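You operate a simulated robot arm through the tools that you are given. There is no shell and no other tool. Be economical: measure what you need, move in short steps, check, and stop when the job is done.

You are at the controls of a simulated two-armed robot. One attempt, no reset.

JOB
Hold the loose caster, set its brake, clamp it in the blue nest and grease it.
Fine: one hand holds it still while the other swings the red pedal on; clamp knob tight; one shot of grease. Set down upright: loose caster. Where these are worked on the way, their far stop is far enough and under half their travel is too little: brake pedal.
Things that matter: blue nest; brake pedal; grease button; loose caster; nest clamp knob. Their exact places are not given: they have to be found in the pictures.

Only the result counts: the job must be done as asked and must still hold three seconds after the hand-in. Knocking over, shifting, dropping, spilling or breaking anything else fails it.

ROBOT AND FRAMES
Two 7-joint arms with two-finger parallel grippers on one trunk, on a base that drives. Base frame: it is fixed to the floor where the robot stands at the start and does not move with it; the origin is under the middle of the robot, x ahead of it, y to its left, z up. Lengths are in mm, angles in rad, forces in N, time in s.
The left shoulder is at the start at [70, 163, 1195], the right one opposite. With the tool pointing down near the work surface each hand reaches from about 360 to 880 mm from the robot's upright axis, wherever it stands, measured 20 degrees to its own side. Places, roughly: blue nest [1000, 0, 800]; brake pedal [900, 0, 900]; grease button [1100, 300, 900]; nest clamp knob [1200, 100, 800]. Payload 3.43 kg a hand.
The tool frame of a hand sits at the grasp point between the pads (the TCP): z along the fingers, y along the line on which they close. The tips reach 34 mm beyond it. Largest opening 128 mm; finger width 24, thickness 12; the body of the gripper, 48 by 130 mm, starts 96 mm behind the TCP.
Orientation is told as [roll, pitch, yaw] about the base's x, y, z axes, in that order, counted from this pose: with the fingers straight down and closing along the base's y, the tool's x points along the base's -x, its y along +y and its z along -z.

CONTROLS
- The arms move only by the tool move_arm. It takes "left_moves", "right_moves" or both (then of equal length, played together; a hand with none holds still); each is a list of rows, each an object of numbers (a shift or turn left out is 0, a gripper value left out holds the last): "claw": the finger opening in cm, from 0 to 12.8; "dx", "dy", "dz": the shift along the tool's x, y, z in cm; "ax", "ay", "az": the turn, a rotation vector about the tool's x, y, z in rad. In form: [{"claw": .., "dx": .., "dy": .., "dz": .., "ax": .., "ay": .., "az": ..}, ...]. A call has 1 to 8 rows; each row is the pose to reach, as a shift and turn from the pose commanded when the call began, along the tool's axes at that moment. Rows are played at 5 a second. More than 50 mm and 0.15 rad between two rows, or a gripper value outside its range, and nothing of the call is played. A pose out of reach is approached as far as the arm can. The call stops where the force on the tool passes 40 N (or 10 N more than at its start, if that is more) or the arm is blocked; 0.2 s more then pass. Each finger travels about 153 mm/s and halts on what it meets, pressing with about 41 N; the grip force reading is that of the motor and also rises with nothing between the fingers. The clock runs only during rows and for 0.2 s after the last one: add rows that repeat a pose to give the fingers time. The reply holds the time, the measured pose of the TCP, the force on the tool along the base axes, the opening and the grip force, in the units named above and with some noise, with the torque about the TCP (base axes, N m) and any sound that the robot's microphone picked up, and new pictures: "show" is both (left out), scene, wrist or none (wrist: the cameras of the hands that moved).
- Cameras (640 x 400 px; columns grow to the right, rows downward): "scene" is now at [143.3, 4.1, 1438.7]; the picture's right is [0.04, -1.00, 0.00], its down [-0.44, -0.02, -0.90] and it looks along [0.89, 0.04, -0.45] (base axes); focal length 287 px, centre (320, 200). "left" rides on the left gripper at [76, 11, -160] in its tool frame; the picture's right is [-0.15, 0.99, 0.00], its down [-0.88, -0.13, -0.46] and it looks along [-0.45, -0.07, 0.89] (tool axes); focal length 234 px, centre (320, 200). "right" rides on the right gripper at [76, -11, -160] in its tool frame; the picture's right is [0.15, 0.99, 0.00], its down [-0.88, 0.13, -0.46] and it looks along [-0.45, 0.07, 0.89] (tool axes); focal length 234 px, centre (320, 200).
- slide_trunk(by): slides the trunk up (or, below 0, down) by that many mm; the arms and the scene camera ride with it, the base frame stays. It gives what a move gives, with no picture.
- steer(legs): drives the robot by 1 to 6 legs, each [ahead, left, turn to the left] in mm, mm and rad, along the robot's own axes; the way and the turn of a leg run together, so that a leg with both is an arc; at most 1500 mm and 3.142 rad a leg. The arms and the cameras ride along, it lands a little off, and it stops where it bumps. It gives what a move gives, and a new picture of the scene camera.
- turn_head(pan, tilt): turns the head with the scene camera to pan (to the left, within 1.501 rad either way) and tilt (down, from -0.506 to 1.204), counted from straight ahead of the robot. It gives what a move gives, and a new picture of the scene camera.
- locate(camera, pixels): for up to 12 pixels [column, row] of the newest picture of that camera ("zoom" is the newest enlarged one), the place [x, y, z] in the base frame of the surface seen there, good to about 2 mm. The clock stands still meanwhile.
- zoom(camera, box): a new picture of the part [left, top, right, bottom] of that camera's present view, enlarged. The clock stands still meanwhile.
- hand_in(): hands the job in; it is judged then, once.

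Go step by step. Measure first, check grasps and placings, and put right what went wrong. The budget is 80 turns and 260 pictures, counting those below and the enlarged ones. Unless the task says otherwise, let go and move clear before handing in.

The tools are called after "Call:" by a JSON object that holds its "api" and its "payload". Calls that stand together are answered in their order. move_arm: Moves the arms, as the interface text tells. Its arguments: {"type":"object","properties":{"left_moves":{"type":"array","items":{"type":"object","properties":{"claw":{"type":"number"},"dx":{"type":"number"},"dy":{"type":"number"},"dz":{"type":"number"},"ax":{"type":"number"},"ay":{"type":"number"},"az":{"type":"number"}}}},"right_moves":{"type":"array","items":{"type":"object","properties":{"claw":{"type":"number"},"dx":{"type":"number"},"dy":{"type":"number"},"dz":{"type":"number"},"ax":{"type":"number"},"ay":{"type":"number"},"az":{"type":"number"}}}},"show":{"type":"string","enum":["both","scene","wrist","none"]}},"required":[]} The other tools are called the same way: slide_trunk (by) slides the trunk up or down; steer (legs) drives the base; turn_head (pan, tilt) turns the head that bears the scene camera; locate (camera, pixels) gives the place of the surface under pixels of a picture; zoom (camera, box) takes an enlarged picture of a part of a camera's view; hand_in () hands the job in.

At the start:

```text
t: 0.0
left_tcp_pos: [508.1, 320.5, 1218.3]
left_tcp_rot: [-0.001, 0.0, -0.001]
left_ft_force: [-0.7, 1.2, -1.3]
left_ft_torque: [0.02, 0.01, -0.02]
left_width: 128.1
left_gripper_force: 0.2
right_tcp_pos: [566.9, -201.9, 1140.8]
right_tcp_rot: [0.0, -0.001, 0.0]
right_ft_force: [-0.3, 0.0, 0.0]
right_ft_torque: [0.03, 0.01, -0.01]
right_width: 128.1
right_gripper_force: 0.0
trunk travel left (down, up): [-675.0, 265.0]
robot x, y, heading: [0.6, -1.3, -0.002]
head pan, tilt: [0.04, 0.461]
```

scene: 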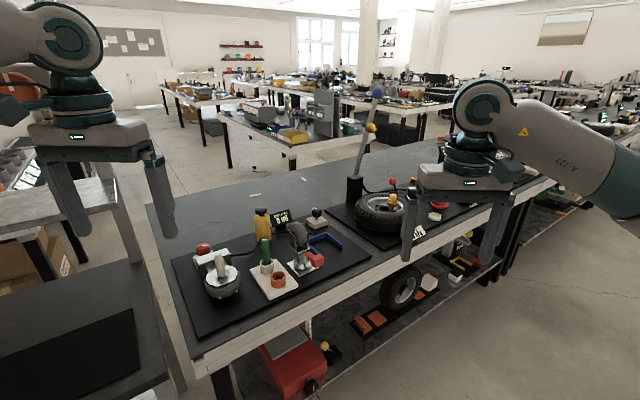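
right: 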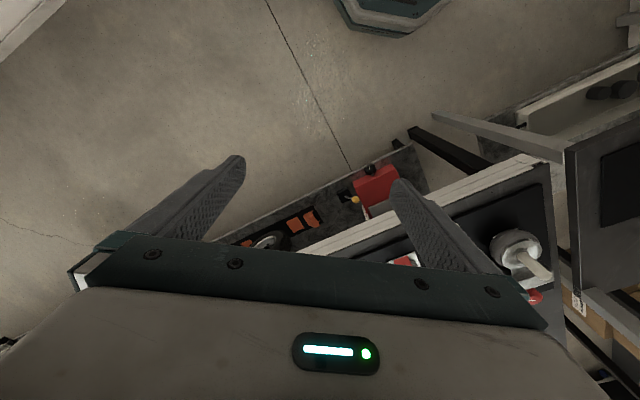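
left: 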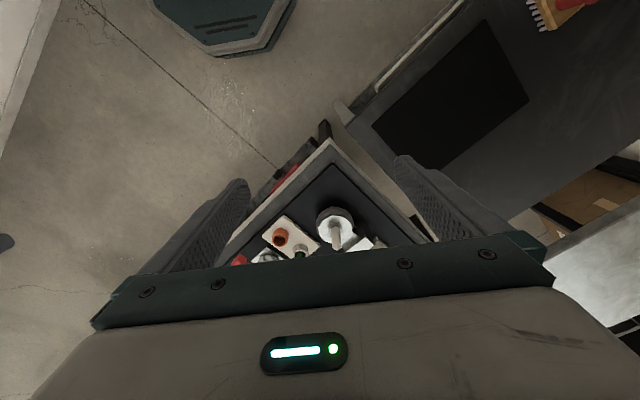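

The bench mat with the caster things is around (270,260) in the scene. I zoom in to identify the parts.

Call:
{"api": "zoom", "payload": {"camera": "scene", "box": [170, 190, 370, 315]}}

Call:
{"api": "zoom", "payload": {"camera": "left", "box": [210, 120, 440, 270]}}

```text
3.20 times, centred on (270, 252) of scene
```

zoom: 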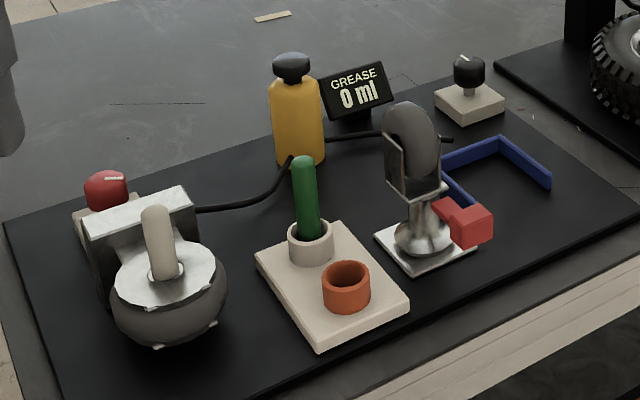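

```text
2.67 times, centred on (325, 195) of left
```

zoom: 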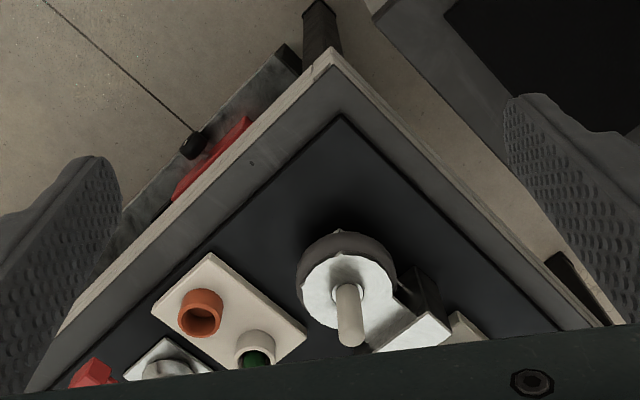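

The caster with the red pedal stands plate-down at zoom (420,200), with the blue U nest at (500,165), a black knob at (470,85) and a red button at (105,190). I'll locate them.

Call:
{"api": "zoom", "payload": {"camera": "scene", "box": [270, 195, 350, 285]}}

Call:
{"api": "locate", "payload": {"camera": "scene", "pixels": [[203, 246], [203, 255], [316, 211], [316, 221], [311, 239], [326, 234], [341, 246], [299, 226], [318, 260], [301, 264], [222, 262], [293, 272]]}}

```text
4.44 times, centred on (310, 240) of scene
```

zoom: 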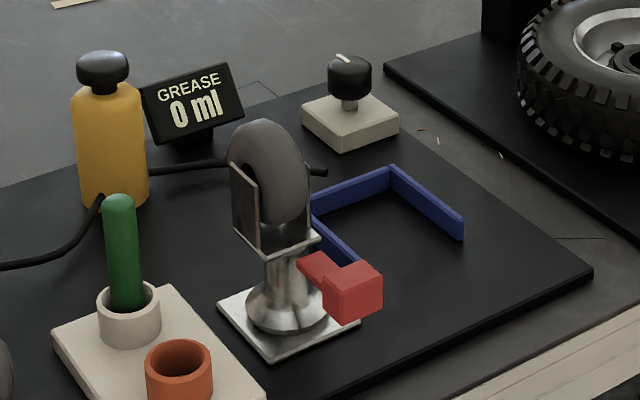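

```text
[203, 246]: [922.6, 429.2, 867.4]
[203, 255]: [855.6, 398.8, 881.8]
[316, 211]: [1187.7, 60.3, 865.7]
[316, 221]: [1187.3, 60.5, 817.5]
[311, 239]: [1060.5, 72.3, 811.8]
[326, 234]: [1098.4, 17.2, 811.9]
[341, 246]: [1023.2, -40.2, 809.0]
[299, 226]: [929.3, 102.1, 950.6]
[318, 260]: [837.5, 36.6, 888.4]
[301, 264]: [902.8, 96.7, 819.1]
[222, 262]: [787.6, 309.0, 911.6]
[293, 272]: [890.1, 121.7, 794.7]
```

Call:
{"api": "locate", "payload": {"camera": "zoom", "pixels": [[265, 130], [295, 170], [262, 250], [318, 238], [220, 308], [275, 355], [358, 322], [325, 262], [355, 272], [345, 300], [378, 290], [285, 270]]}}

Call:
{"api": "locate", "payload": {"camera": "zoom", "pixels": [[390, 168], [463, 218], [463, 240], [355, 250], [315, 195], [350, 58], [350, 85], [349, 108], [303, 115], [345, 140], [398, 120], [420, 200]]}}

Call:
{"api": "turn_head", "payload": {"pan": 0.2, "tilt": 0.75}}

```text
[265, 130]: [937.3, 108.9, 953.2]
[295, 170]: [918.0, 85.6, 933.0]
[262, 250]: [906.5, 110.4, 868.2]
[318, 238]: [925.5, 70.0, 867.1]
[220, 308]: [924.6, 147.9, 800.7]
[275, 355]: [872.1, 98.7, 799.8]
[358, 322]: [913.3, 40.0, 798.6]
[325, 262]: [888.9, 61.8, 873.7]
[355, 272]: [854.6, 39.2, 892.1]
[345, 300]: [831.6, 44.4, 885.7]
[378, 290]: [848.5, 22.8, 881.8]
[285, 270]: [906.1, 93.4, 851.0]
```

```text
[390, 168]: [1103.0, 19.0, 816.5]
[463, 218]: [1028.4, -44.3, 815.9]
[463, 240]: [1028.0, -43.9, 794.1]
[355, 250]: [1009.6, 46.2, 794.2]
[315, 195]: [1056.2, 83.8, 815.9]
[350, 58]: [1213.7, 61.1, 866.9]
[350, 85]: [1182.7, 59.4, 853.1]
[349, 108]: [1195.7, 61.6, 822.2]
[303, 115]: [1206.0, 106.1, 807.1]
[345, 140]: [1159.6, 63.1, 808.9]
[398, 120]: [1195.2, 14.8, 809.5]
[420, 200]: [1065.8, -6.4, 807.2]
```

```text
t: 0.8
left_tcp_pos: [509.2, 320.7, 1219.0]
left_tcp_rot: [0.001, 0.001, 0.0]
left_ft_force: [-1.1, 0.0, 0.5]
left_ft_torque: [0.01, 0.04, -0.01]
left_width: 127.7
left_gripper_force: 0.0
right_tcp_pos: [566.6, -202.4, 1141.5]
right_tcp_rot: [0.001, -0.001, 0.001]
right_ft_force: [-0.4, -0.2, -0.4]
right_ft_torque: [0.0, 0.04, 0.0]
right_width: 127.8
right_gripper_force: 0.0
trunk travel left (down, up): [-675.0, 265.0]
robot x, y, heading: [-1.0, 1.2, 0.001]
head pan, tilt: [0.201, 0.75]
```

scene: 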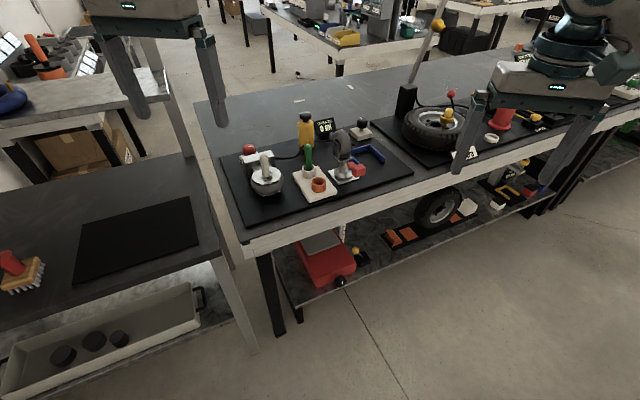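

Call:
{"api": "zoom", "payload": {"camera": "scene", "box": [230, 100, 400, 206]}}

Call:
{"api": "locate", "payload": {"camera": "scene", "pixels": [[245, 248], [330, 221], [450, 170], [305, 115], [305, 120], [305, 142], [250, 148], [275, 330], [300, 310], [340, 275], [250, 350], [190, 100]]}}

```text
3.76 times, centred on (315, 153) of scene
```

zoom: 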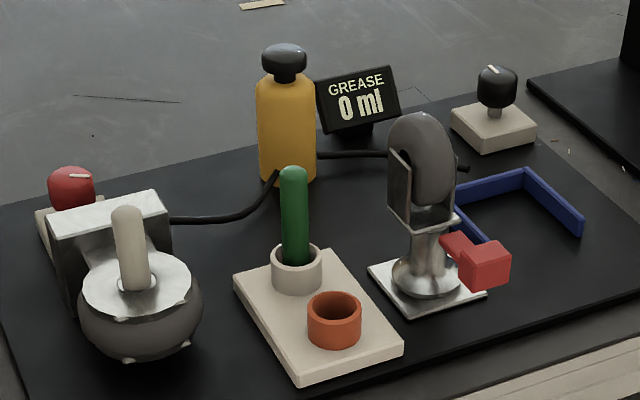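

```text
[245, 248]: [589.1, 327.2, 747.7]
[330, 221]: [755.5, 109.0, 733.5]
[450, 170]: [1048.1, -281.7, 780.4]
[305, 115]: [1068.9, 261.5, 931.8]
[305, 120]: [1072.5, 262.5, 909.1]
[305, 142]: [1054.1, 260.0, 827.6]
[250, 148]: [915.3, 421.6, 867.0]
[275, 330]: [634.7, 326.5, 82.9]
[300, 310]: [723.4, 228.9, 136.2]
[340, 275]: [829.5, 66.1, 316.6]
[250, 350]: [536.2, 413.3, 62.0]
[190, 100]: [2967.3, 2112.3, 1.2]
```

Call:
{"api": "steer", "payload": {"legs": [[0, 0, 0.64], [0, -500, 0]]}}

Call:
{"api": "turn_head", "payload": {"pan": 0.0, "tilt": 0.7}}

```text
t: 5.5
left_tcp_pos: [515.4, 161.1, 1216.9]
left_tcp_rot: [0.0, 0.0, 0.641]
left_ft_force: [-1.1, -1.3, 0.3]
left_ft_torque: [-0.03, 0.01, 0.0]
left_width: 127.8
left_gripper_force: 0.1
right_tcp_pos: [872.5, -223.5, 1140.7]
right_tcp_rot: [0.001, 0.0, 0.643]
right_ft_force: [0.3, 0.1, 0.4]
right_ft_torque: [0.0, 0.01, 0.0]
right_width: 127.8
right_gripper_force: 0.0
trunk travel left (down, up): [-675.0, 265.0]
robot x, y, heading: [298.5, -401.2, 0.643]
head pan, tilt: [0.201, 0.75]
```

scene: 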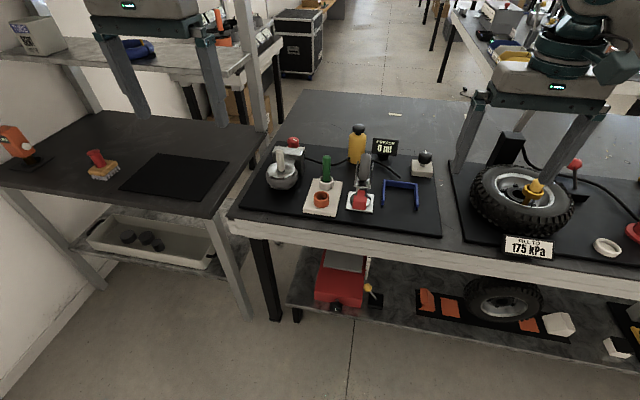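

```text
t: 6.2
left_tcp_pos: [515.2, 160.3, 1217.6]
left_tcp_rot: [0.001, 0.001, 0.641]
left_ft_force: [0.3, -0.5, -0.5]
left_ft_torque: [-0.01, 0.0, 0.0]
left_width: 128.1
left_gripper_force: 0.1
right_tcp_pos: [873.9, -223.9, 1140.3]
right_tcp_rot: [-0.001, 0.001, 0.642]
right_ft_force: [-0.5, -1.2, -0.5]
right_ft_torque: [0.02, -0.02, -0.06]
right_width: 127.7
right_gripper_force: 0.1
trunk travel left (down, up): [-675.0, 265.0]
robot x, y, heading: [297.2, -399.5, 0.642]
head pan, tilt: [0.0, 0.7]
```

scene: 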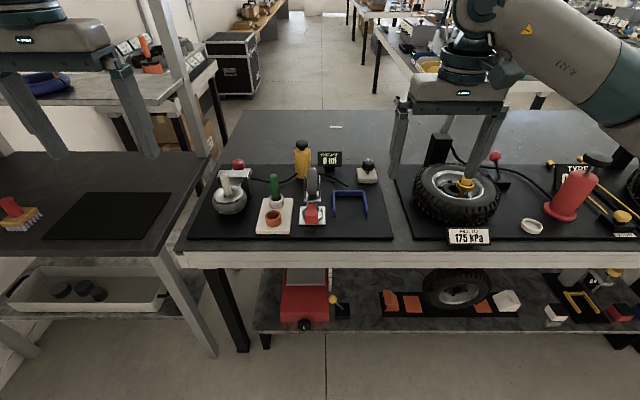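

Call:
{"api": "move_arm", "payload": {"right_moves": [{"dy": 4, "dx": 3}, {"dy": 8, "dx": 6}, {"dy": 12, "dx": 9}, {"dy": 15, "dx": 12}], "show": "scene"}}

```text
t: 7.2
left_tcp_pos: [512.9, 161.7, 1218.2]
left_tcp_rot: [-0.003, 0.0, 0.643]
left_ft_force: [0.0, -0.9, -0.1]
left_ft_torque: [-0.03, -0.01, -0.02]
left_width: 128.2
left_gripper_force: 0.1
right_tcp_pos: [687.8, -174.3, 1140.9]
right_tcp_rot: [-0.003, 0.0, 0.64]
right_ft_force: [0.3, -0.3, 0.3]
right_ft_torque: [-0.02, -0.05, 0.01]
right_width: 128.0
right_gripper_force: 0.0
trunk travel left (down, up): [-675.0, 265.0]
robot x, y, heading: [298.0, -402.5, 0.644]
head pan, tilt: [0.0, 0.7]
```

scene: 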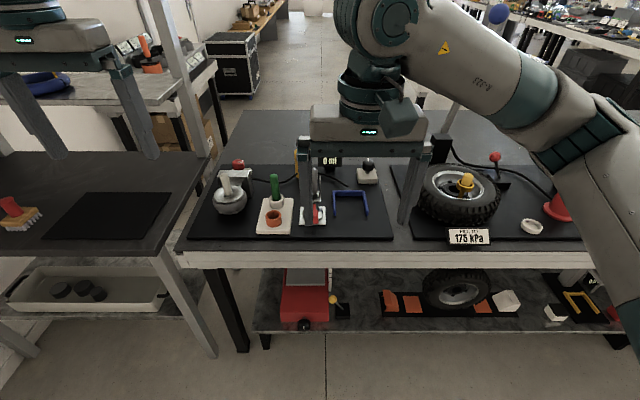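

Call:
{"api": "locate", "payload": {"camera": "scene", "pixels": [[498, 13], [438, 160], [452, 110], [470, 180], [190, 210], [365, 175], [175, 262], [215, 345], [240, 340]]}}

```text
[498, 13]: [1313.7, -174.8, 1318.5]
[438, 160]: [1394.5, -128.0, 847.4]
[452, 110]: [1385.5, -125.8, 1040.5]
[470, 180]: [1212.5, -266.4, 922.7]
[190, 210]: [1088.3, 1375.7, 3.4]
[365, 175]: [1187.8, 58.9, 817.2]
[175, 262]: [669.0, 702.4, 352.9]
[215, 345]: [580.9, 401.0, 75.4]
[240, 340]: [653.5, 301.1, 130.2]
```

Call:
{"api": "locate", "payload": {"camera": "scene", "pixels": [[600, 110], [560, 40], [620, 150], [430, 15], [350, 20]]}}

Call:
{"api": "steer", "payload": {"legs": [[240, -20, 0]]}}

```text
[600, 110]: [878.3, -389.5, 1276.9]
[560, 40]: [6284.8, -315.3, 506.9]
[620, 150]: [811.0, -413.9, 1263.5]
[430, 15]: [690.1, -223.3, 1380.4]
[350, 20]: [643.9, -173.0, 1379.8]
```

```text
t: 9.0
left_tcp_pos: [715.0, 290.5, 1217.6]
left_tcp_rot: [0.0, -0.001, 0.649]
left_ft_force: [0.0, -0.1, -0.2]
left_ft_torque: [0.0, -0.03, -0.01]
left_width: 128.2
left_gripper_force: 0.1
right_tcp_pos: [890.3, -47.1, 1140.4]
right_tcp_rot: [-0.001, -0.001, 0.646]
right_ft_force: [-0.1, -0.3, -1.0]
right_ft_torque: [-0.03, 0.0, -0.01]
right_width: 127.9
right_gripper_force: 0.0
trunk travel left (down, up): [-675.0, 265.0]
robot x, y, heading: [503.2, -276.2, 0.65]
head pan, tilt: [0.0, 0.7]
```

scene: 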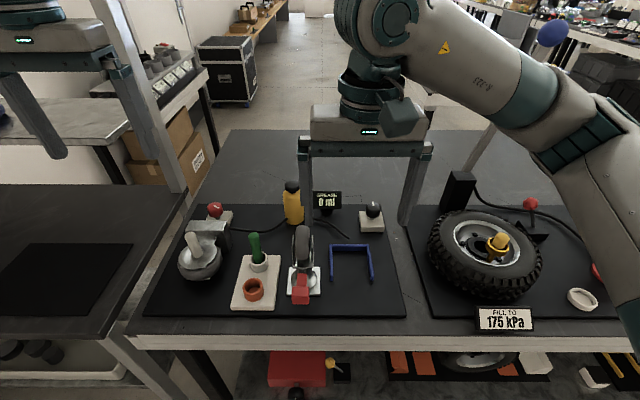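

Call:
{"api": "zoom", "payload": {"camera": "scene", "box": [270, 210, 390, 310]}}

Call:
{"api": "zoom", "payload": {"camera": "right", "box": [160, 80, 480, 280]}}

```text
4.00 times, centred on (330, 260) of scene
```

zoom: 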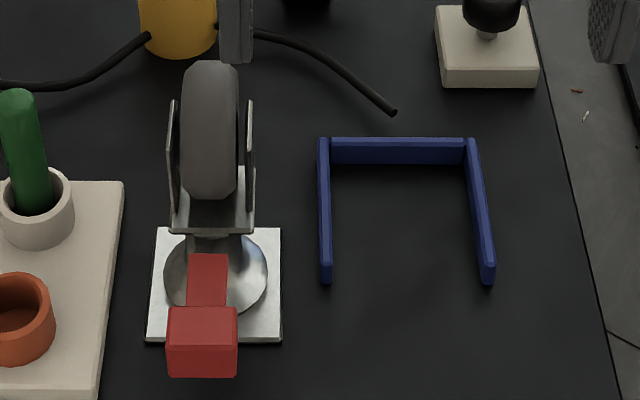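

```text
2.00 times, centred on (320, 180) of right
```

zoom: 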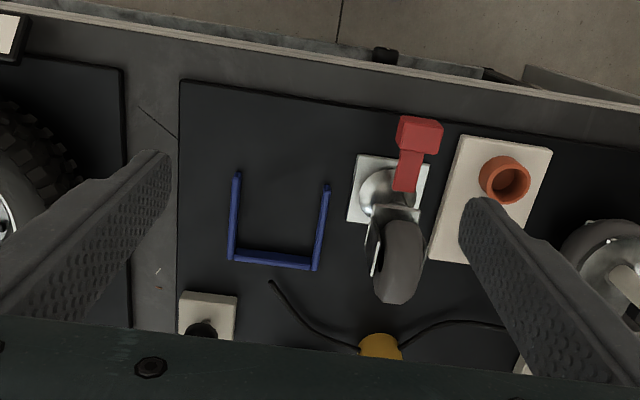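

Call:
{"api": "locate", "payload": {"camera": "zoom", "pixels": [[250, 130], [172, 130], [210, 75], [210, 180], [210, 95], [248, 215], [172, 225], [207, 270], [203, 310], [203, 340], [170, 350], [236, 350]]}}

Call:
{"api": "zoom", "payload": {"camera": "scene", "box": [270, 210, 390, 310]}}

Call:
{"api": "locate", "payload": {"camera": "zoom", "pixels": [[148, 340], [281, 341], [281, 229], [156, 229], [324, 200], [325, 268], [319, 140], [474, 140], [488, 265], [330, 150], [465, 150], [400, 141]]}}

```text
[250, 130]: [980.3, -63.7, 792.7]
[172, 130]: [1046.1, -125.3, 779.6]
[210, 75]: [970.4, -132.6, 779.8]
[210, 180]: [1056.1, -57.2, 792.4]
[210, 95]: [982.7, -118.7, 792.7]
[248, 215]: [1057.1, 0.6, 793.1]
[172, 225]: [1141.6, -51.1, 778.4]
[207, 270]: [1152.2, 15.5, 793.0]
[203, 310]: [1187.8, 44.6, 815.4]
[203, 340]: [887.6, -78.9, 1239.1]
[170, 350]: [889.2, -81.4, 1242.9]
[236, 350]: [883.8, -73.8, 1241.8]
```

```text
4.00 times, centred on (330, 260) of scene
```

zoom: 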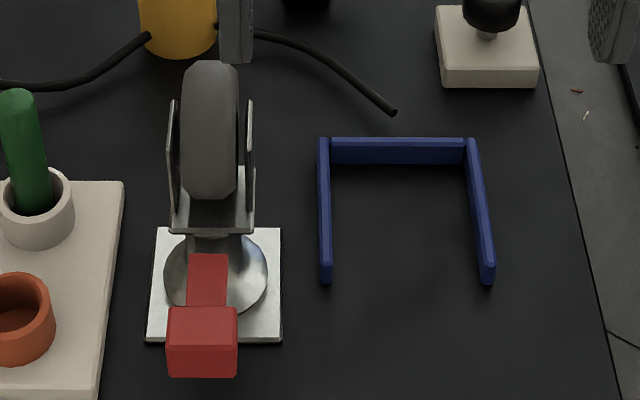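

```text
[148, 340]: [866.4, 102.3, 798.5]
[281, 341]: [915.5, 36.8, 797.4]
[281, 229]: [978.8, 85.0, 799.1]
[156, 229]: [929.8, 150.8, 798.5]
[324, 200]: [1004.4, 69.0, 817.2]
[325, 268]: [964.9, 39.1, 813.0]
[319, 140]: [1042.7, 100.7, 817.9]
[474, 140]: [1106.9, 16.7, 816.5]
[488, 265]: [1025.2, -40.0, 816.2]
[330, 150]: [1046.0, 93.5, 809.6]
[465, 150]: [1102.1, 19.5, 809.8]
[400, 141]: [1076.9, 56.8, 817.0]
```

Call:
{"api": "locate", "payload": {"camera": "zoom", "pixels": [[250, 130], [172, 130], [210, 75], [210, 180], [250, 105], [248, 215], [172, 225], [207, 270], [203, 310], [203, 340], [170, 350], [236, 350]]}}

Call:
{"api": "locate", "payload": {"camera": "scene", "pixels": [[293, 186], [293, 194], [293, 200], [374, 206], [374, 212], [374, 222], [366, 207], [382, 207], [370, 209], [252, 290], [256, 240], [195, 240]]}}

Call:
{"api": "zoom", "payload": {"camera": "scene", "box": [270, 170, 390, 245]}}

```text
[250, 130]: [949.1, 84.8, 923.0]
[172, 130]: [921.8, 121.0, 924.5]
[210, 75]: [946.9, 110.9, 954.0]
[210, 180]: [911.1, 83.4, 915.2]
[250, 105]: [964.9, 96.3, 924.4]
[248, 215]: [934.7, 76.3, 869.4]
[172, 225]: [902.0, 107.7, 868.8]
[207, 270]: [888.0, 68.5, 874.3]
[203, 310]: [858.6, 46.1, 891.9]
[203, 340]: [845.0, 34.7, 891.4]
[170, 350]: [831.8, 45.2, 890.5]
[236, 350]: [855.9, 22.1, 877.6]
```

```text
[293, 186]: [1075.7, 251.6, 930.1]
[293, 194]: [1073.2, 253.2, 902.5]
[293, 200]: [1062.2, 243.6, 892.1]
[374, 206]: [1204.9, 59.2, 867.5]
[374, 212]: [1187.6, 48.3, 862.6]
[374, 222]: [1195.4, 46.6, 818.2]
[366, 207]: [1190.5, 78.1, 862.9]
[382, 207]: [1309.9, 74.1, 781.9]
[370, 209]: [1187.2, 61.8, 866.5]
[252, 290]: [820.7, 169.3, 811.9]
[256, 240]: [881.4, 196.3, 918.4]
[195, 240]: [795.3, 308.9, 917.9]
```

```text
5.33 times, centred on (330, 208) of scene
```

zoom: 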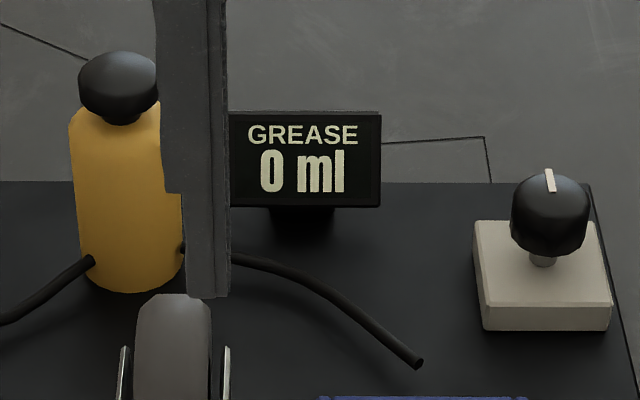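

Plate centre is at about (923,94), fork 46 mm wide, nest inner centre at n=840, t=-605 in bench axes. I move the right hand back and tilt it, and bring the left above the caster.

Call:
{"api": "move_arm", "payload": {"right_moves": [{"dx": 2, "ay": -0.12}, {"dx": 4, "ay": -0.24}, {"dx": 6, "ay": -0.36}, {"dx": 8, "ay": -0.48}, {"dx": 8, "dy": -2, "ay": -0.5, "claw": 0}, {"dx": 8, "dy": -2, "ay": -0.5, "claw": 0}, {"dx": 8, "dy": -2, "ay": -0.5, "claw": 0}], "left_moves": [{"dz": 1, "dx": -1, "dy": -4}, {"dz": 3, "dx": -2, "dy": -8}, {"dz": 5, "dx": -3, "dy": -12.5}, {"dz": 7, "dx": -4, "dy": -17}, {"dz": 9, "dx": -5, "dy": -21}, {"dz": 11, "dx": -6, "dy": -25, "claw": 9}, {"dz": 13, "dx": -6.3, "dy": -28.3, "claw": 9}]}}

```text
refused: row 3 steps farther than a row can; nothing moved
```

Call:
{"api": "move_arm", "payload": {"right_moves": [{"dx": 1, "ay": -0.12}, {"dx": 3, "ay": -0.24}, {"dx": 6, "ay": -0.36}, {"dx": 8, "ay": -0.48}, {"dx": 8, "dy": -2, "ay": -0.5, "claw": 0}, {"dx": 8, "dy": -2, "ay": -0.5, "claw": 0}, {"dx": 8, "dy": -2, "ay": -0.5, "claw": 0}, {"dx": 8, "dy": -2, "ay": -0.5, "claw": 0}], "left_moves": [{"dz": 1, "dx": -1, "dy": -3.5}, {"dz": 2, "dx": -2, "dy": -7}, {"dz": 4, "dx": -3, "dy": -11}, {"dz": 6, "dx": -4, "dy": -15}, {"dz": 8, "dx": -5, "dy": -19}, {"dz": 9.5, "dx": -6, "dy": -23, "claw": 9}, {"dz": 11, "dx": -6.3, "dy": -26, "claw": 9}, {"dz": 13, "dx": -6.3, "dy": -28.3, "claw": 9}]}}

```text
t: 10.8
left_tcp_pos: [862.7, 177.7, 1140.5]
left_tcp_rot: [-0.001, 0.001, 0.646]
left_ft_force: [0.7, -0.2, -0.7]
left_ft_torque: [-0.05, 0.05, 0.01]
left_width: 90.0
left_gripper_force: 0.1
left hand out of reach, approached as far as the arm can: row 5, 6, 7, 8
right_tcp_pos: [845.1, -90.9, 1151.1]
right_tcp_rot: [-0.001, -0.497, 0.648]
right_ft_force: [-0.1, -0.6, -0.2]
right_ft_torque: [-0.05, 0.02, -0.04]
right_width: 0.1
right_gripper_force: 32.8
right hand out of reach, approached as far as the arm can: row 4, 5, 6, 7, 8
trunk travel left (down, up): [-675.0, 265.0]
robot x, y, heading: [502.4, -272.8, 0.647]
head pan, tilt: [0.0, 0.7]
```

scene: 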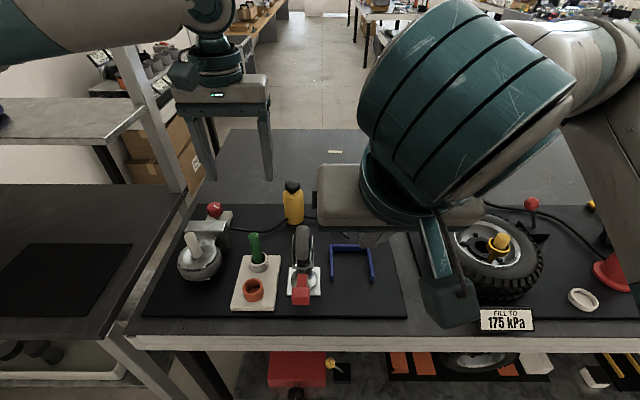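
right: 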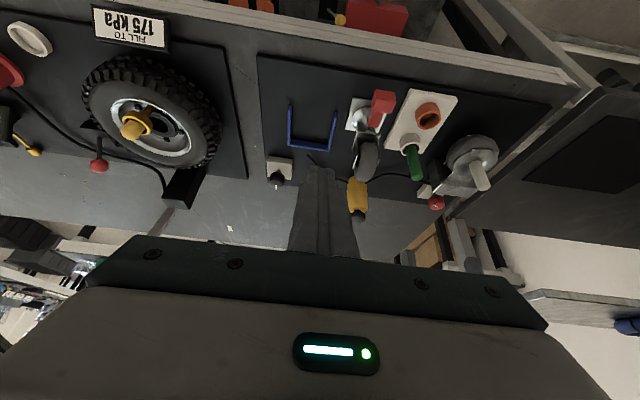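
left: 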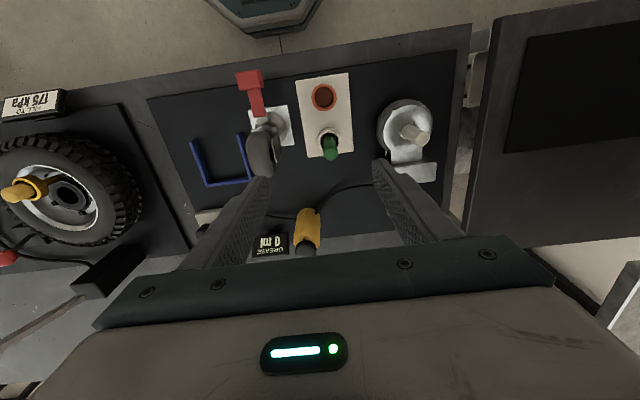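

The left hand stopped at n=794, t=-380, short of its target. I test whether the limit depends on height by moving it lower and closer in.

Call:
{"api": "move_arm", "payload": {"left_moves": [{"dy": -3, "dz": 0}, {"dy": -6, "dz": 2}, {"dy": -9, "dz": 4}], "show": "scene"}}

```text
t: 11.6
left_tcp_pos: [860.9, 174.5, 1142.6]
left_tcp_rot: [-0.002, -0.001, 0.647]
left_ft_force: [-0.5, -1.5, 0.0]
left_ft_torque: [0.02, -0.01, -0.01]
left_width: 90.2
left_gripper_force: 0.0
left hand out of reach, approached as far as the arm can: row 1, 2, 3
right_tcp_pos: [843.0, -94.2, 1153.1]
right_tcp_rot: [0.001, -0.5, 0.648]
right_ft_force: [0.2, -0.2, -0.4]
right_ft_torque: [0.0, 0.0, 0.01]
right_width: 0.2
right_gripper_force: 33.1
trunk travel left (down, up): [-675.0, 265.0]
robot x, y, heading: [503.1, -273.3, 0.649]
head pan, tilt: [0.0, 0.7]
```

scene: 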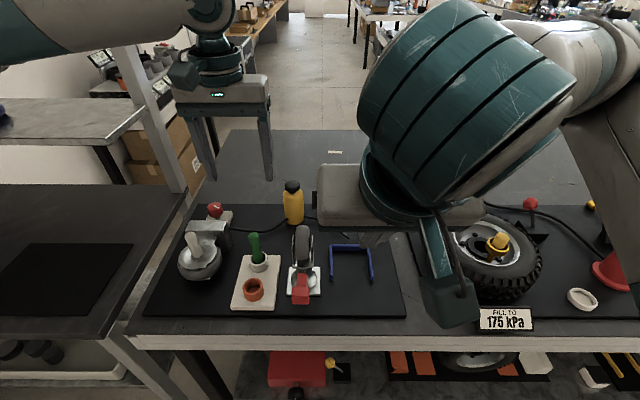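

Call:
{"api": "locate", "payload": {"camera": "scene", "pixels": [[145, 110], [130, 60], [165, 150], [60, 30], [215, 60], [180, 345]]}}

Call:
{"api": "move_arm", "payload": {"right_moves": [{"ay": 0.12}, {"ay": 0.24}, {"ay": 0.36}, {"ay": 0.48, "dx": -1}, {"ay": 0.498, "dx": -3}], "show": "none"}}

```text
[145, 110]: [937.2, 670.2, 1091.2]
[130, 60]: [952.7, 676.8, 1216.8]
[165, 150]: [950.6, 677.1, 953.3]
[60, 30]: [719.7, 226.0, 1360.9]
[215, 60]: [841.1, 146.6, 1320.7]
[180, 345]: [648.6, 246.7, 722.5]
```

```text
t: 12.8
left_tcp_pos: [860.5, 174.3, 1142.6]
left_tcp_rot: [-0.002, -0.002, 0.646]
left_ft_force: [-1.0, -0.7, 0.3]
left_ft_torque: [0.0, -0.03, 0.0]
left_width: 90.1
left_gripper_force: 0.1
right_tcp_pos: [864.2, -78.8, 1167.4]
right_tcp_rot: [0.001, 0.0, 0.648]
right_ft_force: [0.3, -0.4, 0.2]
right_ft_torque: [-0.03, 0.01, 0.04]
right_width: 0.0
right_gripper_force: 32.7
trunk travel left (down, up): [-675.0, 265.0]
robot x, y, heading: [503.9, -272.0, 0.646]
head pan, tilt: [0.0, 0.7]
```

Call:
{"api": "steer", "payload": {"legs": [[0, 100, 0]]}}

```text
t: 13.6
left_tcp_pos: [850.8, 173.8, 1141.7]
left_tcp_rot: [0.014, 0.005, 0.629]
left_ft_force: [0.6, -0.2, 0.1]
left_ft_torque: [0.04, -0.04, -0.04]
left_width: 89.9
left_gripper_force: 0.1
right_tcp_pos: [851.1, -73.3, 1169.6]
right_tcp_rot: [0.008, -0.005, 0.641]
right_ft_force: [0.1, -0.5, 0.4]
right_ft_torque: [-0.01, 0.03, 0.03]
right_width: 0.2
right_gripper_force: 32.5
trunk travel left (down, up): [-675.0, 265.0]
robot x, y, heading: [485.7, -255.2, 0.642]
head pan, tilt: [0.0, 0.7]
stopped in leg 1: the robot was blocked; the commanded pose is now the measured one
```

scene: 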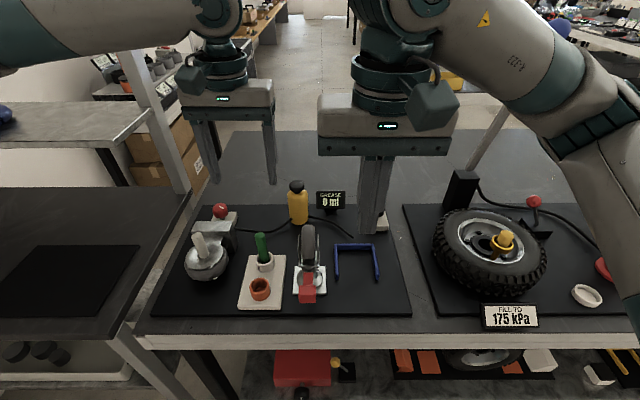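

The base bumped the table at left after ~25 mm. I back off right a little and turn slightly left so the caster sits to the right hand's side; the left hand retracts first.

Call:
{"api": "move_arm", "payload": {"left_moves": [{"dx": 3, "dy": 2}, {"dx": 6, "dy": 4}, {"dx": 9, "dy": 6}, {"dx": 10, "dy": 8}], "show": "none"}}

Call:
{"api": "steer", "payload": {"legs": [[0, -30, 0], [0, 0, 0.15]]}}

```text
t: 14.4
left_tcp_pos: [769.5, 125.9, 1055.2]
left_tcp_rot: [0.031, 0.232, 0.586]
left_ft_force: [0.8, -0.6, 0.1]
left_ft_torque: [0.05, -0.01, -0.01]
left_width: 89.9
left_gripper_force: 0.1
right_tcp_pos: [873.8, -105.6, 1169.6]
right_tcp_rot: [0.021, -0.008, 0.609]
right_ft_force: [-0.8, 0.6, 0.5]
right_ft_torque: [0.04, -0.02, -0.03]
right_width: 0.2
right_gripper_force: 33.2
trunk travel left (down, up): [-675.0, 265.0]
robot x, y, heading: [498.8, -266.1, 0.605]
head pan, tilt: [0.0, 0.7]
stopped in row 3 (left hand): the arm was blocked; the commanded pose is now the measured one
```

```text
t: 15.9
left_tcp_pos: [770.1, 151.7, 1051.7]
left_tcp_rot: [0.034, 0.235, 0.689]
left_ft_force: [0.4, 0.7, 0.2]
left_ft_torque: [-0.08, 0.02, 0.01]
left_width: 90.1
left_gripper_force: 0.0
right_tcp_pos: [898.8, -68.8, 1162.5]
right_tcp_rot: [0.021, 0.007, 0.71]
right_ft_force: [-0.3, -1.2, -0.2]
right_ft_torque: [0.06, -0.06, 0.0]
right_width: 0.0
right_gripper_force: 33.3
trunk travel left (down, up): [-675.0, 265.0]
robot x, y, heading: [531.0, -271.7, 0.708]
head pan, tilt: [0.0, 0.7]
```

scene: 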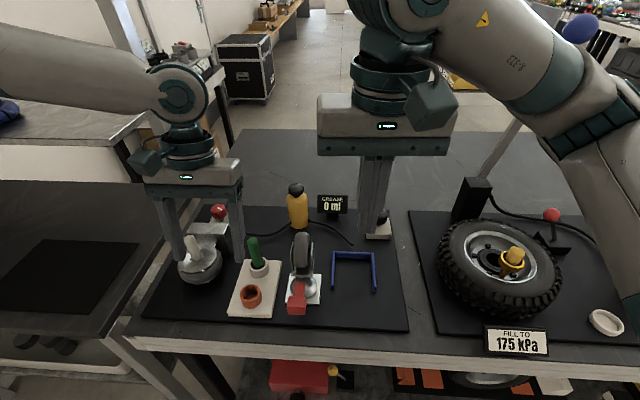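

The left arm seems to be pushing against something to its left (the shelf). I look left.

Call:
{"api": "turn_head", "payload": {"pan": 1.2, "tilt": 0.4}}

```text
t: 17.3
left_tcp_pos: [770.0, 148.3, 1053.8]
left_tcp_rot: [0.034, 0.233, 0.677]
left_ft_force: [-0.1, -0.5, -0.2]
left_ft_torque: [-0.03, 0.02, 0.0]
left_width: 89.8
left_gripper_force: 0.1
right_tcp_pos: [894.4, -70.3, 1164.5]
right_tcp_rot: [0.017, 0.005, 0.705]
right_ft_force: [0.1, -0.7, -0.5]
right_ft_torque: [0.04, 0.01, -0.03]
right_width: 0.0
right_gripper_force: 33.1
trunk travel left (down, up): [-675.0, 265.0]
robot x, y, heading: [532.3, -274.5, 0.708]
head pan, tilt: [1.201, 0.4]
```

scene: 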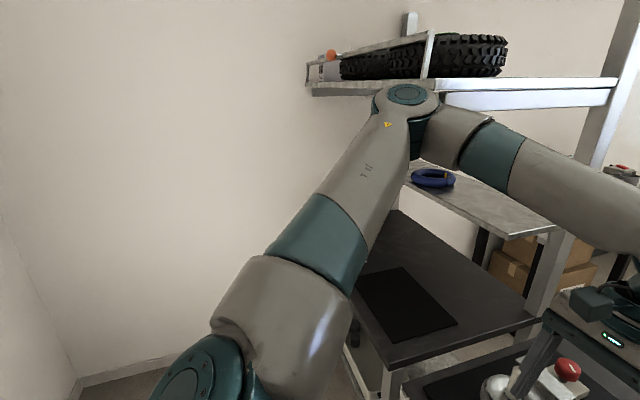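

Call:
{"api": "locate", "payload": {"camera": "scene", "pixels": [[405, 90], [430, 110], [380, 105], [460, 86], [370, 90], [600, 85], [530, 97], [470, 180], [560, 220]]}}

```text
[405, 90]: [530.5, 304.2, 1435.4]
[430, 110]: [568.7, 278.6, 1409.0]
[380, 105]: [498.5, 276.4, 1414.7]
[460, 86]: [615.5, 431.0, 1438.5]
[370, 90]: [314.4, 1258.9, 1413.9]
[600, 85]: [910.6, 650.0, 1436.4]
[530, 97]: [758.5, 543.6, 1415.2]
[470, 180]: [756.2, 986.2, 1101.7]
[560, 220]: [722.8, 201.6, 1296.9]
```

Call:
{"api": "steer", "payload": {"legs": [[0, -70, -0.03]]}}

Call:
{"api": "move_arm", "payload": {"left_moves": [{"dz": -2, "ay": -0.1}, {"dz": -4, "ay": -0.2}, {"dz": -6, "ay": -0.233}, {"dz": -8, "ay": -0.233}], "show": "none"}}

Call:
{"api": "slide_trunk", "payload": {"by": -150}}

Call:
{"api": "turn_head", "payload": {"pan": 0.6, "tilt": 0.4}}

```text
t: 18.3
left_tcp_pos: [804.8, 106.6, 1052.6]
left_tcp_rot: [0.007, 0.226, 0.657]
left_ft_force: [-0.6, 1.0, 0.1]
left_ft_torque: [-0.02, -0.06, 0.04]
left_width: 89.9
left_gripper_force: 0.0
right_tcp_pos: [924.3, -116.1, 1168.4]
right_tcp_rot: [-0.003, -0.001, 0.683]
right_ft_force: [-0.1, 0.2, 0.6]
right_ft_torque: [-0.03, -0.08, 0.01]
right_width: 0.1
right_gripper_force: 32.6
trunk travel left (down, up): [-675.0, 265.0]
robot x, y, heading: [574.0, -325.9, 0.685]
head pan, tilt: [1.201, 0.4]
```

scene: 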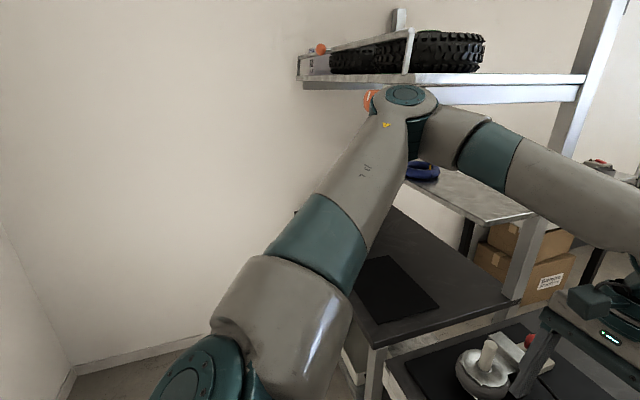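

```text
t: 19.3
left_tcp_pos: [822.7, 115.4, 1130.7]
left_tcp_rot: [0.012, -0.007, 0.655]
left_ft_force: [-0.1, 0.2, 0.4]
left_ft_torque: [0.03, -0.02, -0.03]
left_width: 90.1
left_gripper_force: 0.0
right_tcp_pos: [926.3, -119.7, 1168.0]
right_tcp_rot: [0.0, -0.001, 0.684]
right_ft_force: [0.2, 0.3, -0.7]
right_ft_torque: [0.0, -0.02, 0.0]
right_width: 0.0
right_gripper_force: 32.5
trunk travel left (down, up): [-675.0, 265.0]
robot x, y, heading: [571.9, -323.1, 0.679]
head pan, tilt: [1.201, 0.4]
```

```text
t: 21.0
left_tcp_pos: [822.4, 115.7, 980.6]
left_tcp_rot: [0.012, -0.006, 0.654]
left_ft_force: [-0.1, 0.3, -0.1]
left_ft_torque: [-0.03, -0.01, 0.02]
left_width: 89.9
left_gripper_force: 0.1
right_tcp_pos: [926.8, -120.4, 1018.0]
right_tcp_rot: [0.001, -0.002, 0.684]
right_ft_force: [-0.1, -0.2, -0.1]
right_ft_torque: [0.03, 0.01, 0.01]
right_width: 0.0
right_gripper_force: 33.3
trunk travel left (down, up): [-525.0, 415.0]
robot x, y, heading: [573.0, -329.0, 0.681]
head pan, tilt: [1.201, 0.4]
```

```text
t: 22.0
left_tcp_pos: [821.8, 114.0, 981.0]
left_tcp_rot: [0.011, -0.005, 0.654]
left_ft_force: [0.3, 0.0, 0.5]
left_ft_torque: [0.01, -0.02, -0.02]
left_width: 90.2
left_gripper_force: 0.0
right_tcp_pos: [926.9, -120.1, 1018.5]
right_tcp_rot: [0.0, -0.002, 0.682]
right_ft_force: [0.2, -0.4, 0.4]
right_ft_torque: [0.0, 0.0, 0.0]
right_width: 0.2
right_gripper_force: 33.3
trunk travel left (down, up): [-525.0, 415.0]
robot x, y, heading: [572.5, -327.4, 0.681]
head pan, tilt: [0.6, 0.4]
```

scene: 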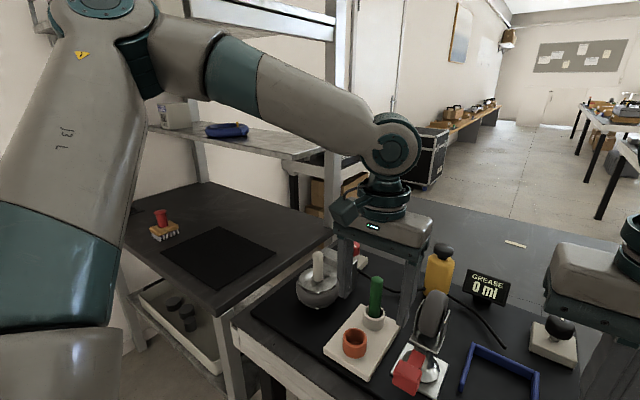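

Call:
{"api": "move_arm", "payload": {"left_moves": [{"dz": -4}, {"dz": -7}, {"dz": -7, "dx": -4, "dy": -2}, {"dz": -7, "dx": -7, "dy": -5}, {"dz": -7, "dx": -8.5, "dy": -7.8, "az": 0.009}, {"dz": -7, "dx": -8.5, "dy": -7.8, "az": 0.009}], "show": "wrist"}}

Call:
{"api": "turn_head", "payload": {"pan": 0.0, "tilt": 0.75}}

```text
t: 23.4
left_tcp_pos: [898.2, 121.0, 1046.8]
left_tcp_rot: [0.01, -0.005, 0.653]
left_ft_force: [-0.3, -0.4, -0.4]
left_ft_torque: [-0.04, 0.04, -0.01]
left_width: 89.8
left_gripper_force: 0.0
left hand out of reach, approached as far as the arm can: row 4, 5, 6
right_tcp_pos: [928.1, -119.3, 1017.7]
right_tcp_rot: [0.0, 0.0, 0.682]
right_ft_force: [0.2, 0.2, -0.6]
right_ft_torque: [0.03, -0.01, 0.0]
right_width: 0.3
right_gripper_force: 32.9
trunk travel left (down, up): [-525.0, 415.0]
robot x, y, heading: [577.1, -325.1, 0.679]
head pan, tilt: [0.6, 0.4]
```

left: 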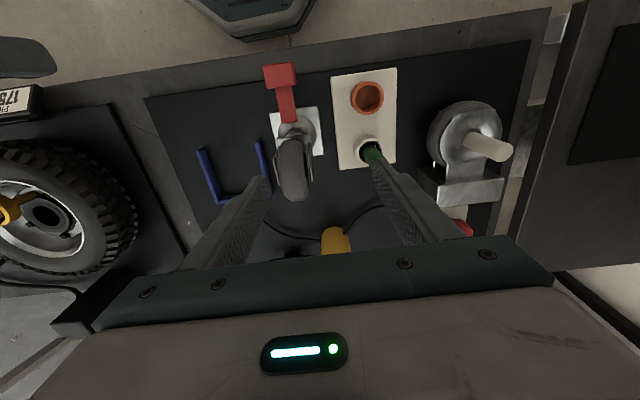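

```text
t: 24.4
left_tcp_pos: [897.5, 121.1, 1047.7]
left_tcp_rot: [0.012, -0.007, 0.655]
left_ft_force: [0.0, -0.8, -0.1]
left_ft_torque: [-0.05, 0.0, 0.0]
left_width: 90.0
left_gripper_force: 0.1
right_tcp_pos: [926.4, -119.8, 1018.2]
right_tcp_rot: [0.001, -0.002, 0.682]
right_ft_force: [-0.4, 0.0, 0.6]
right_ft_torque: [-0.01, -0.01, 0.0]
right_width: 0.0
right_gripper_force: 32.9
trunk travel left (down, up): [-525.0, 415.0]
robot x, y, heading: [572.2, -327.9, 0.68]
head pan, tilt: [0.0, 0.75]
```

scene: 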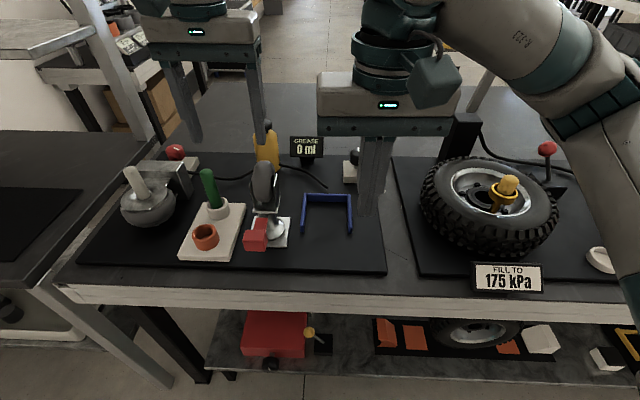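

Call:
{"api": "steer", "payload": {"legs": [[0, 0, 0.17], [0, 50, 0]]}}

```text
t: 26.0
left_tcp_pos: [782.1, 201.3, 1048.0]
left_tcp_rot: [0.009, -0.007, 0.818]
left_ft_force: [-0.1, -0.4, -0.3]
left_ft_torque: [0.01, -0.07, -0.01]
left_width: 90.1
left_gripper_force: 0.1
right_tcp_pos: [852.1, -30.8, 1017.2]
right_tcp_rot: [0.0, -0.002, 0.846]
right_ft_force: [-0.2, 0.7, -0.5]
right_ft_torque: [-0.04, -0.03, -0.01]
right_width: 0.0
right_gripper_force: 32.5
trunk travel left (down, up): [-525.0, 415.0]
robot x, y, heading: [538.6, -296.1, 0.846]
head pan, tilt: [0.0, 0.75]
```

scene: 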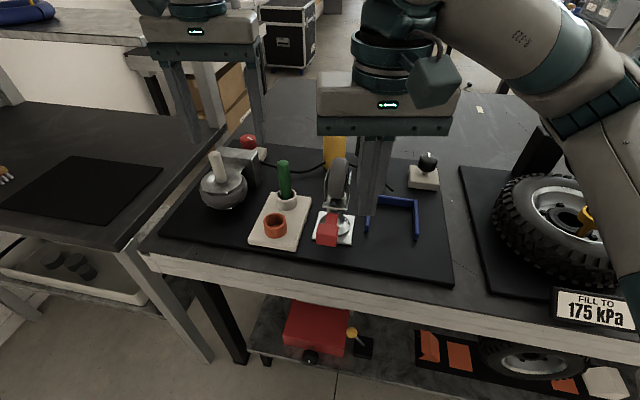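

Call:
{"api": "move_arm", "payload": {"right_moves": [{"dz": -3, "dx": -1}, {"dz": -4, "dx": -5, "az": 0.05, "claw": 9}, {"dz": -4, "dx": -9, "dy": 1, "az": 0.1, "claw": 9}, {"dz": -4, "dx": -13, "dy": 2, "az": 0.15, "claw": 9}, {"dz": -4, "dx": -15.6, "dy": 2.6, "az": 0.2, "claw": 9}, {"dz": -4, "dx": -15.6, "dy": 2.6, "az": 0.2, "claw": 9}], "left_moves": [{"dy": 2}, {"dy": 4}, {"dy": 5, "dx": 2}, {"dy": 5, "dx": 4}, {"dy": 5, "dx": 4}, {"dy": 5, "dx": 4}]}}

```text
t: 27.4
left_tcp_pos: [719.2, 205.0, 1047.8]
left_tcp_rot: [0.011, -0.006, 0.819]
left_ft_force: [-0.5, -0.3, 0.4]
left_ft_torque: [0.0, -0.01, 0.02]
left_width: 90.0
left_gripper_force: 0.2
right_tcp_pos: [933.3, 102.0, 1057.5]
right_tcp_rot: [0.0, -0.001, 0.647]
right_ft_force: [0.9, -0.8, 0.8]
right_ft_torque: [0.01, 0.01, 0.01]
right_width: 90.3
right_gripper_force: 0.1
trunk travel left (down, up): [-525.0, 415.0]
robot x, y, heading: [535.4, -293.8, 0.845]
head pan, tilt: [0.0, 0.75]
```

scene: 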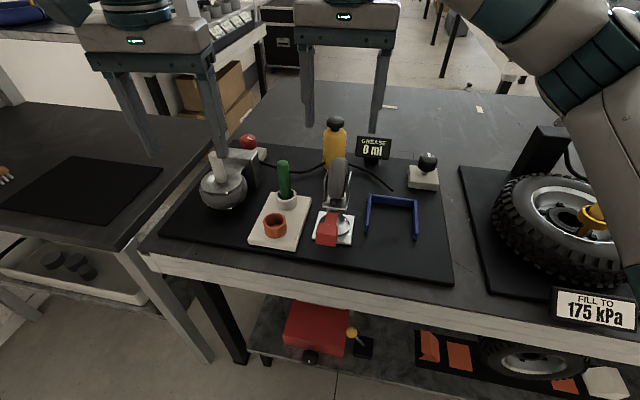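
right: 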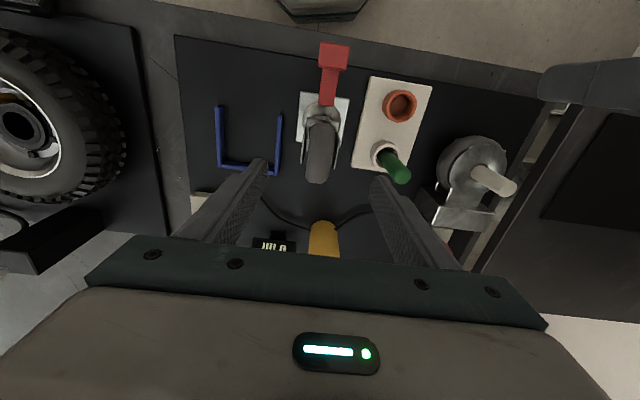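
left: 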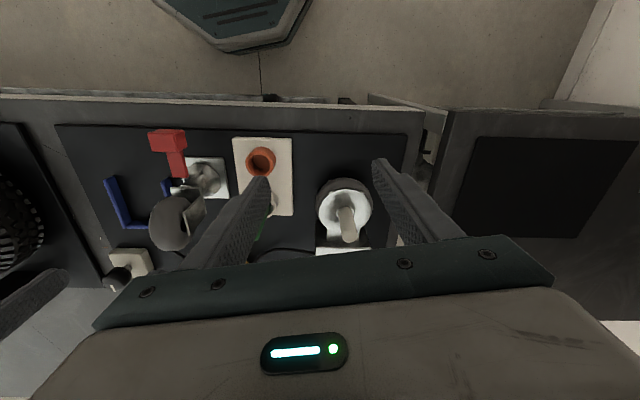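

Call:
{"api": "move_arm", "payload": {"right_moves": [{"dz": 4.5}, {"dz": 9}, {"dz": 13}, {"dz": 14.9, "dx": -0.2}, {"dz": 14.9, "dx": -0.2}]}}

```text
t: 28.6
left_tcp_pos: [718.5, 206.2, 1048.1]
left_tcp_rot: [0.01, -0.008, 0.818]
left_ft_force: [-0.7, 0.3, 0.6]
left_ft_torque: [-0.01, 0.0, -0.02]
left_width: 90.0
left_gripper_force: 0.1
right_tcp_pos: [934.5, 104.3, 908.7]
right_tcp_rot: [0.0, -0.001, 0.648]
right_ft_force: [0.3, 0.3, -0.1]
right_ft_torque: [0.01, -0.01, 0.0]
right_width: 90.1
right_gripper_force: 0.1
trunk travel left (down, up): [-525.0, 415.0]
robot x, y, heading: [534.9, -292.7, 0.85]
head pan, tilt: [0.0, 0.75]
```

scene: 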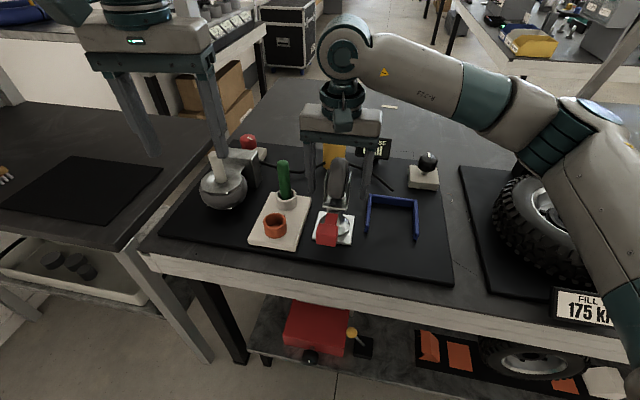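
right: 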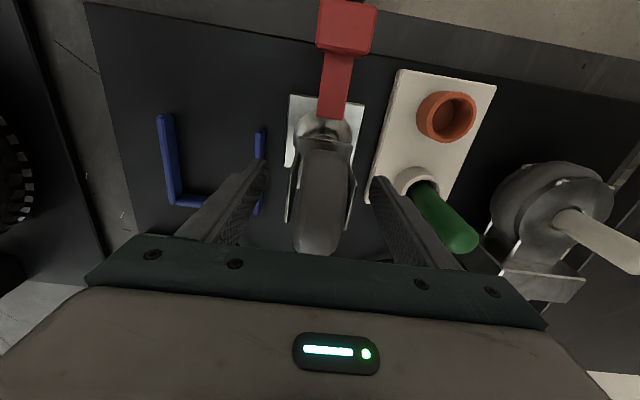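

Call:
{"api": "move_arm", "payload": {"right_moves": [{"claw": 6}, {"claw": 3.5}, {"claw": 2}, {"claw": 2}]}}

```text
t: 29.6
left_tcp_pos: [718.8, 206.4, 1047.0]
left_tcp_rot: [0.01, -0.006, 0.818]
left_ft_force: [-0.3, -0.3, -0.8]
left_ft_torque: [-0.02, 0.03, 0.0]
left_width: 90.1
left_gripper_force: 0.0
right_tcp_pos: [935.8, 105.2, 908.0]
right_tcp_rot: [0.0, -0.005, 0.646]
right_ft_force: [-0.9, -0.6, 0.6]
right_ft_torque: [0.08, -0.05, -0.04]
right_width: 47.8
right_gripper_force: 40.4
trunk travel left (down, up): [-525.0, 415.0]
robot x, y, heading: [536.9, -291.9, 0.844]
head pan, tilt: [0.0, 0.75]
```

scene: 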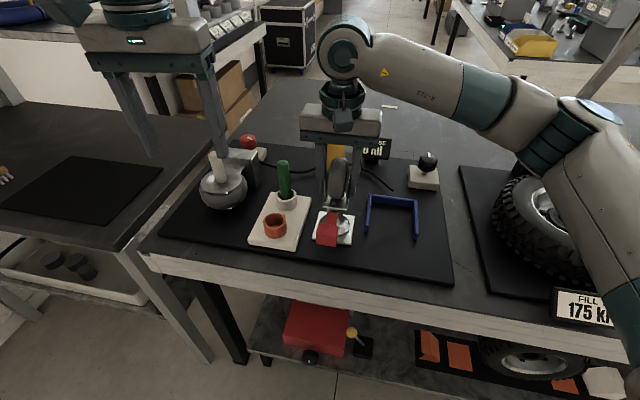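
right: 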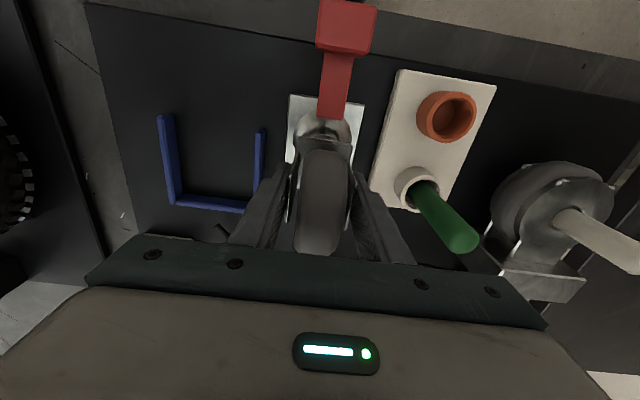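

Caster is gripped (47.8 mm, 40 N). Now I bring the left hand, closed and rolled inward, above the red block at about (848,37,892).

Call:
{"api": "move_arm", "payload": {"left_moves": [{"ax": 0.1, "dy": -2.5, "claw": 0}, {"ax": 0.2, "dy": -5, "dx": 0.5, "claw": 0}, {"ax": 0.3, "dy": -8, "dx": 1.5, "dz": 1, "claw": 0}, {"ax": 0.4, "dy": -11, "dx": 2, "dz": 2, "claw": 0}, {"ax": 0.5, "dy": -14, "dx": 2.5, "dz": 3, "claw": 0}, {"ax": 0.6, "dy": -17, "dx": 3, "dz": 5, "claw": 0}, {"ax": 0.6, "dy": -19.1, "dx": 3.5, "dz": 8.7, "claw": 0}, {"ax": 0.6, "dy": -19.1, "dx": 3.5, "dz": 8.7, "claw": 0}]}}

```text
t: 31.4
left_tcp_pos: [835.1, 47.2, 956.4]
left_tcp_rot: [-0.589, -0.007, 0.822]
left_ft_force: [0.3, -0.5, 0.1]
left_ft_torque: [0.0, 0.0, -0.02]
left_width: 0.1
left_gripper_force: 33.1
right_tcp_pos: [935.8, 104.8, 908.6]
right_tcp_rot: [-0.001, 0.001, 0.646]
right_ft_force: [-0.3, -0.8, 0.5]
right_ft_torque: [-0.11, -0.05, -0.07]
right_width: 47.7
right_gripper_force: 41.4
trunk travel left (down, up): [-525.0, 415.0]
robot x, y, heading: [535.7, -293.2, 0.842]
head pan, tilt: [0.0, 0.75]
```

scene: 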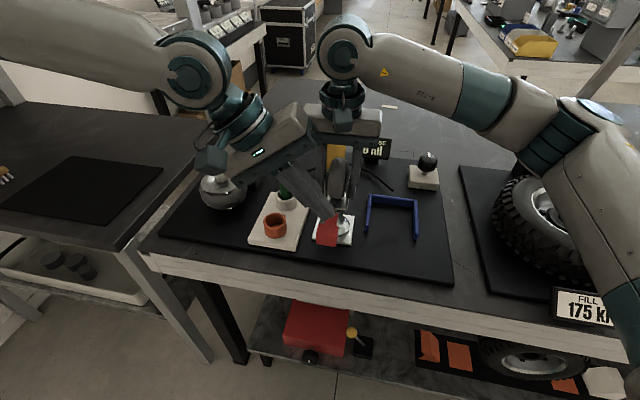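
left: 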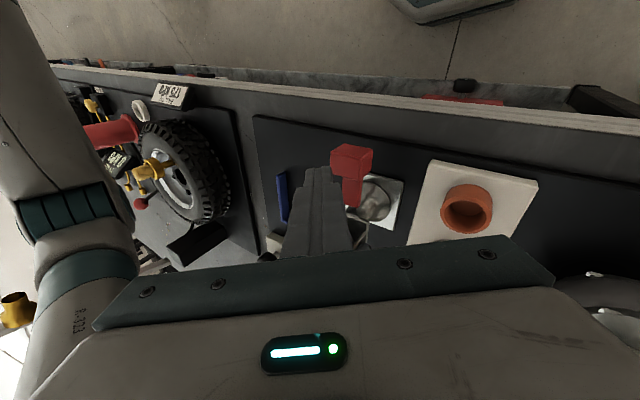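

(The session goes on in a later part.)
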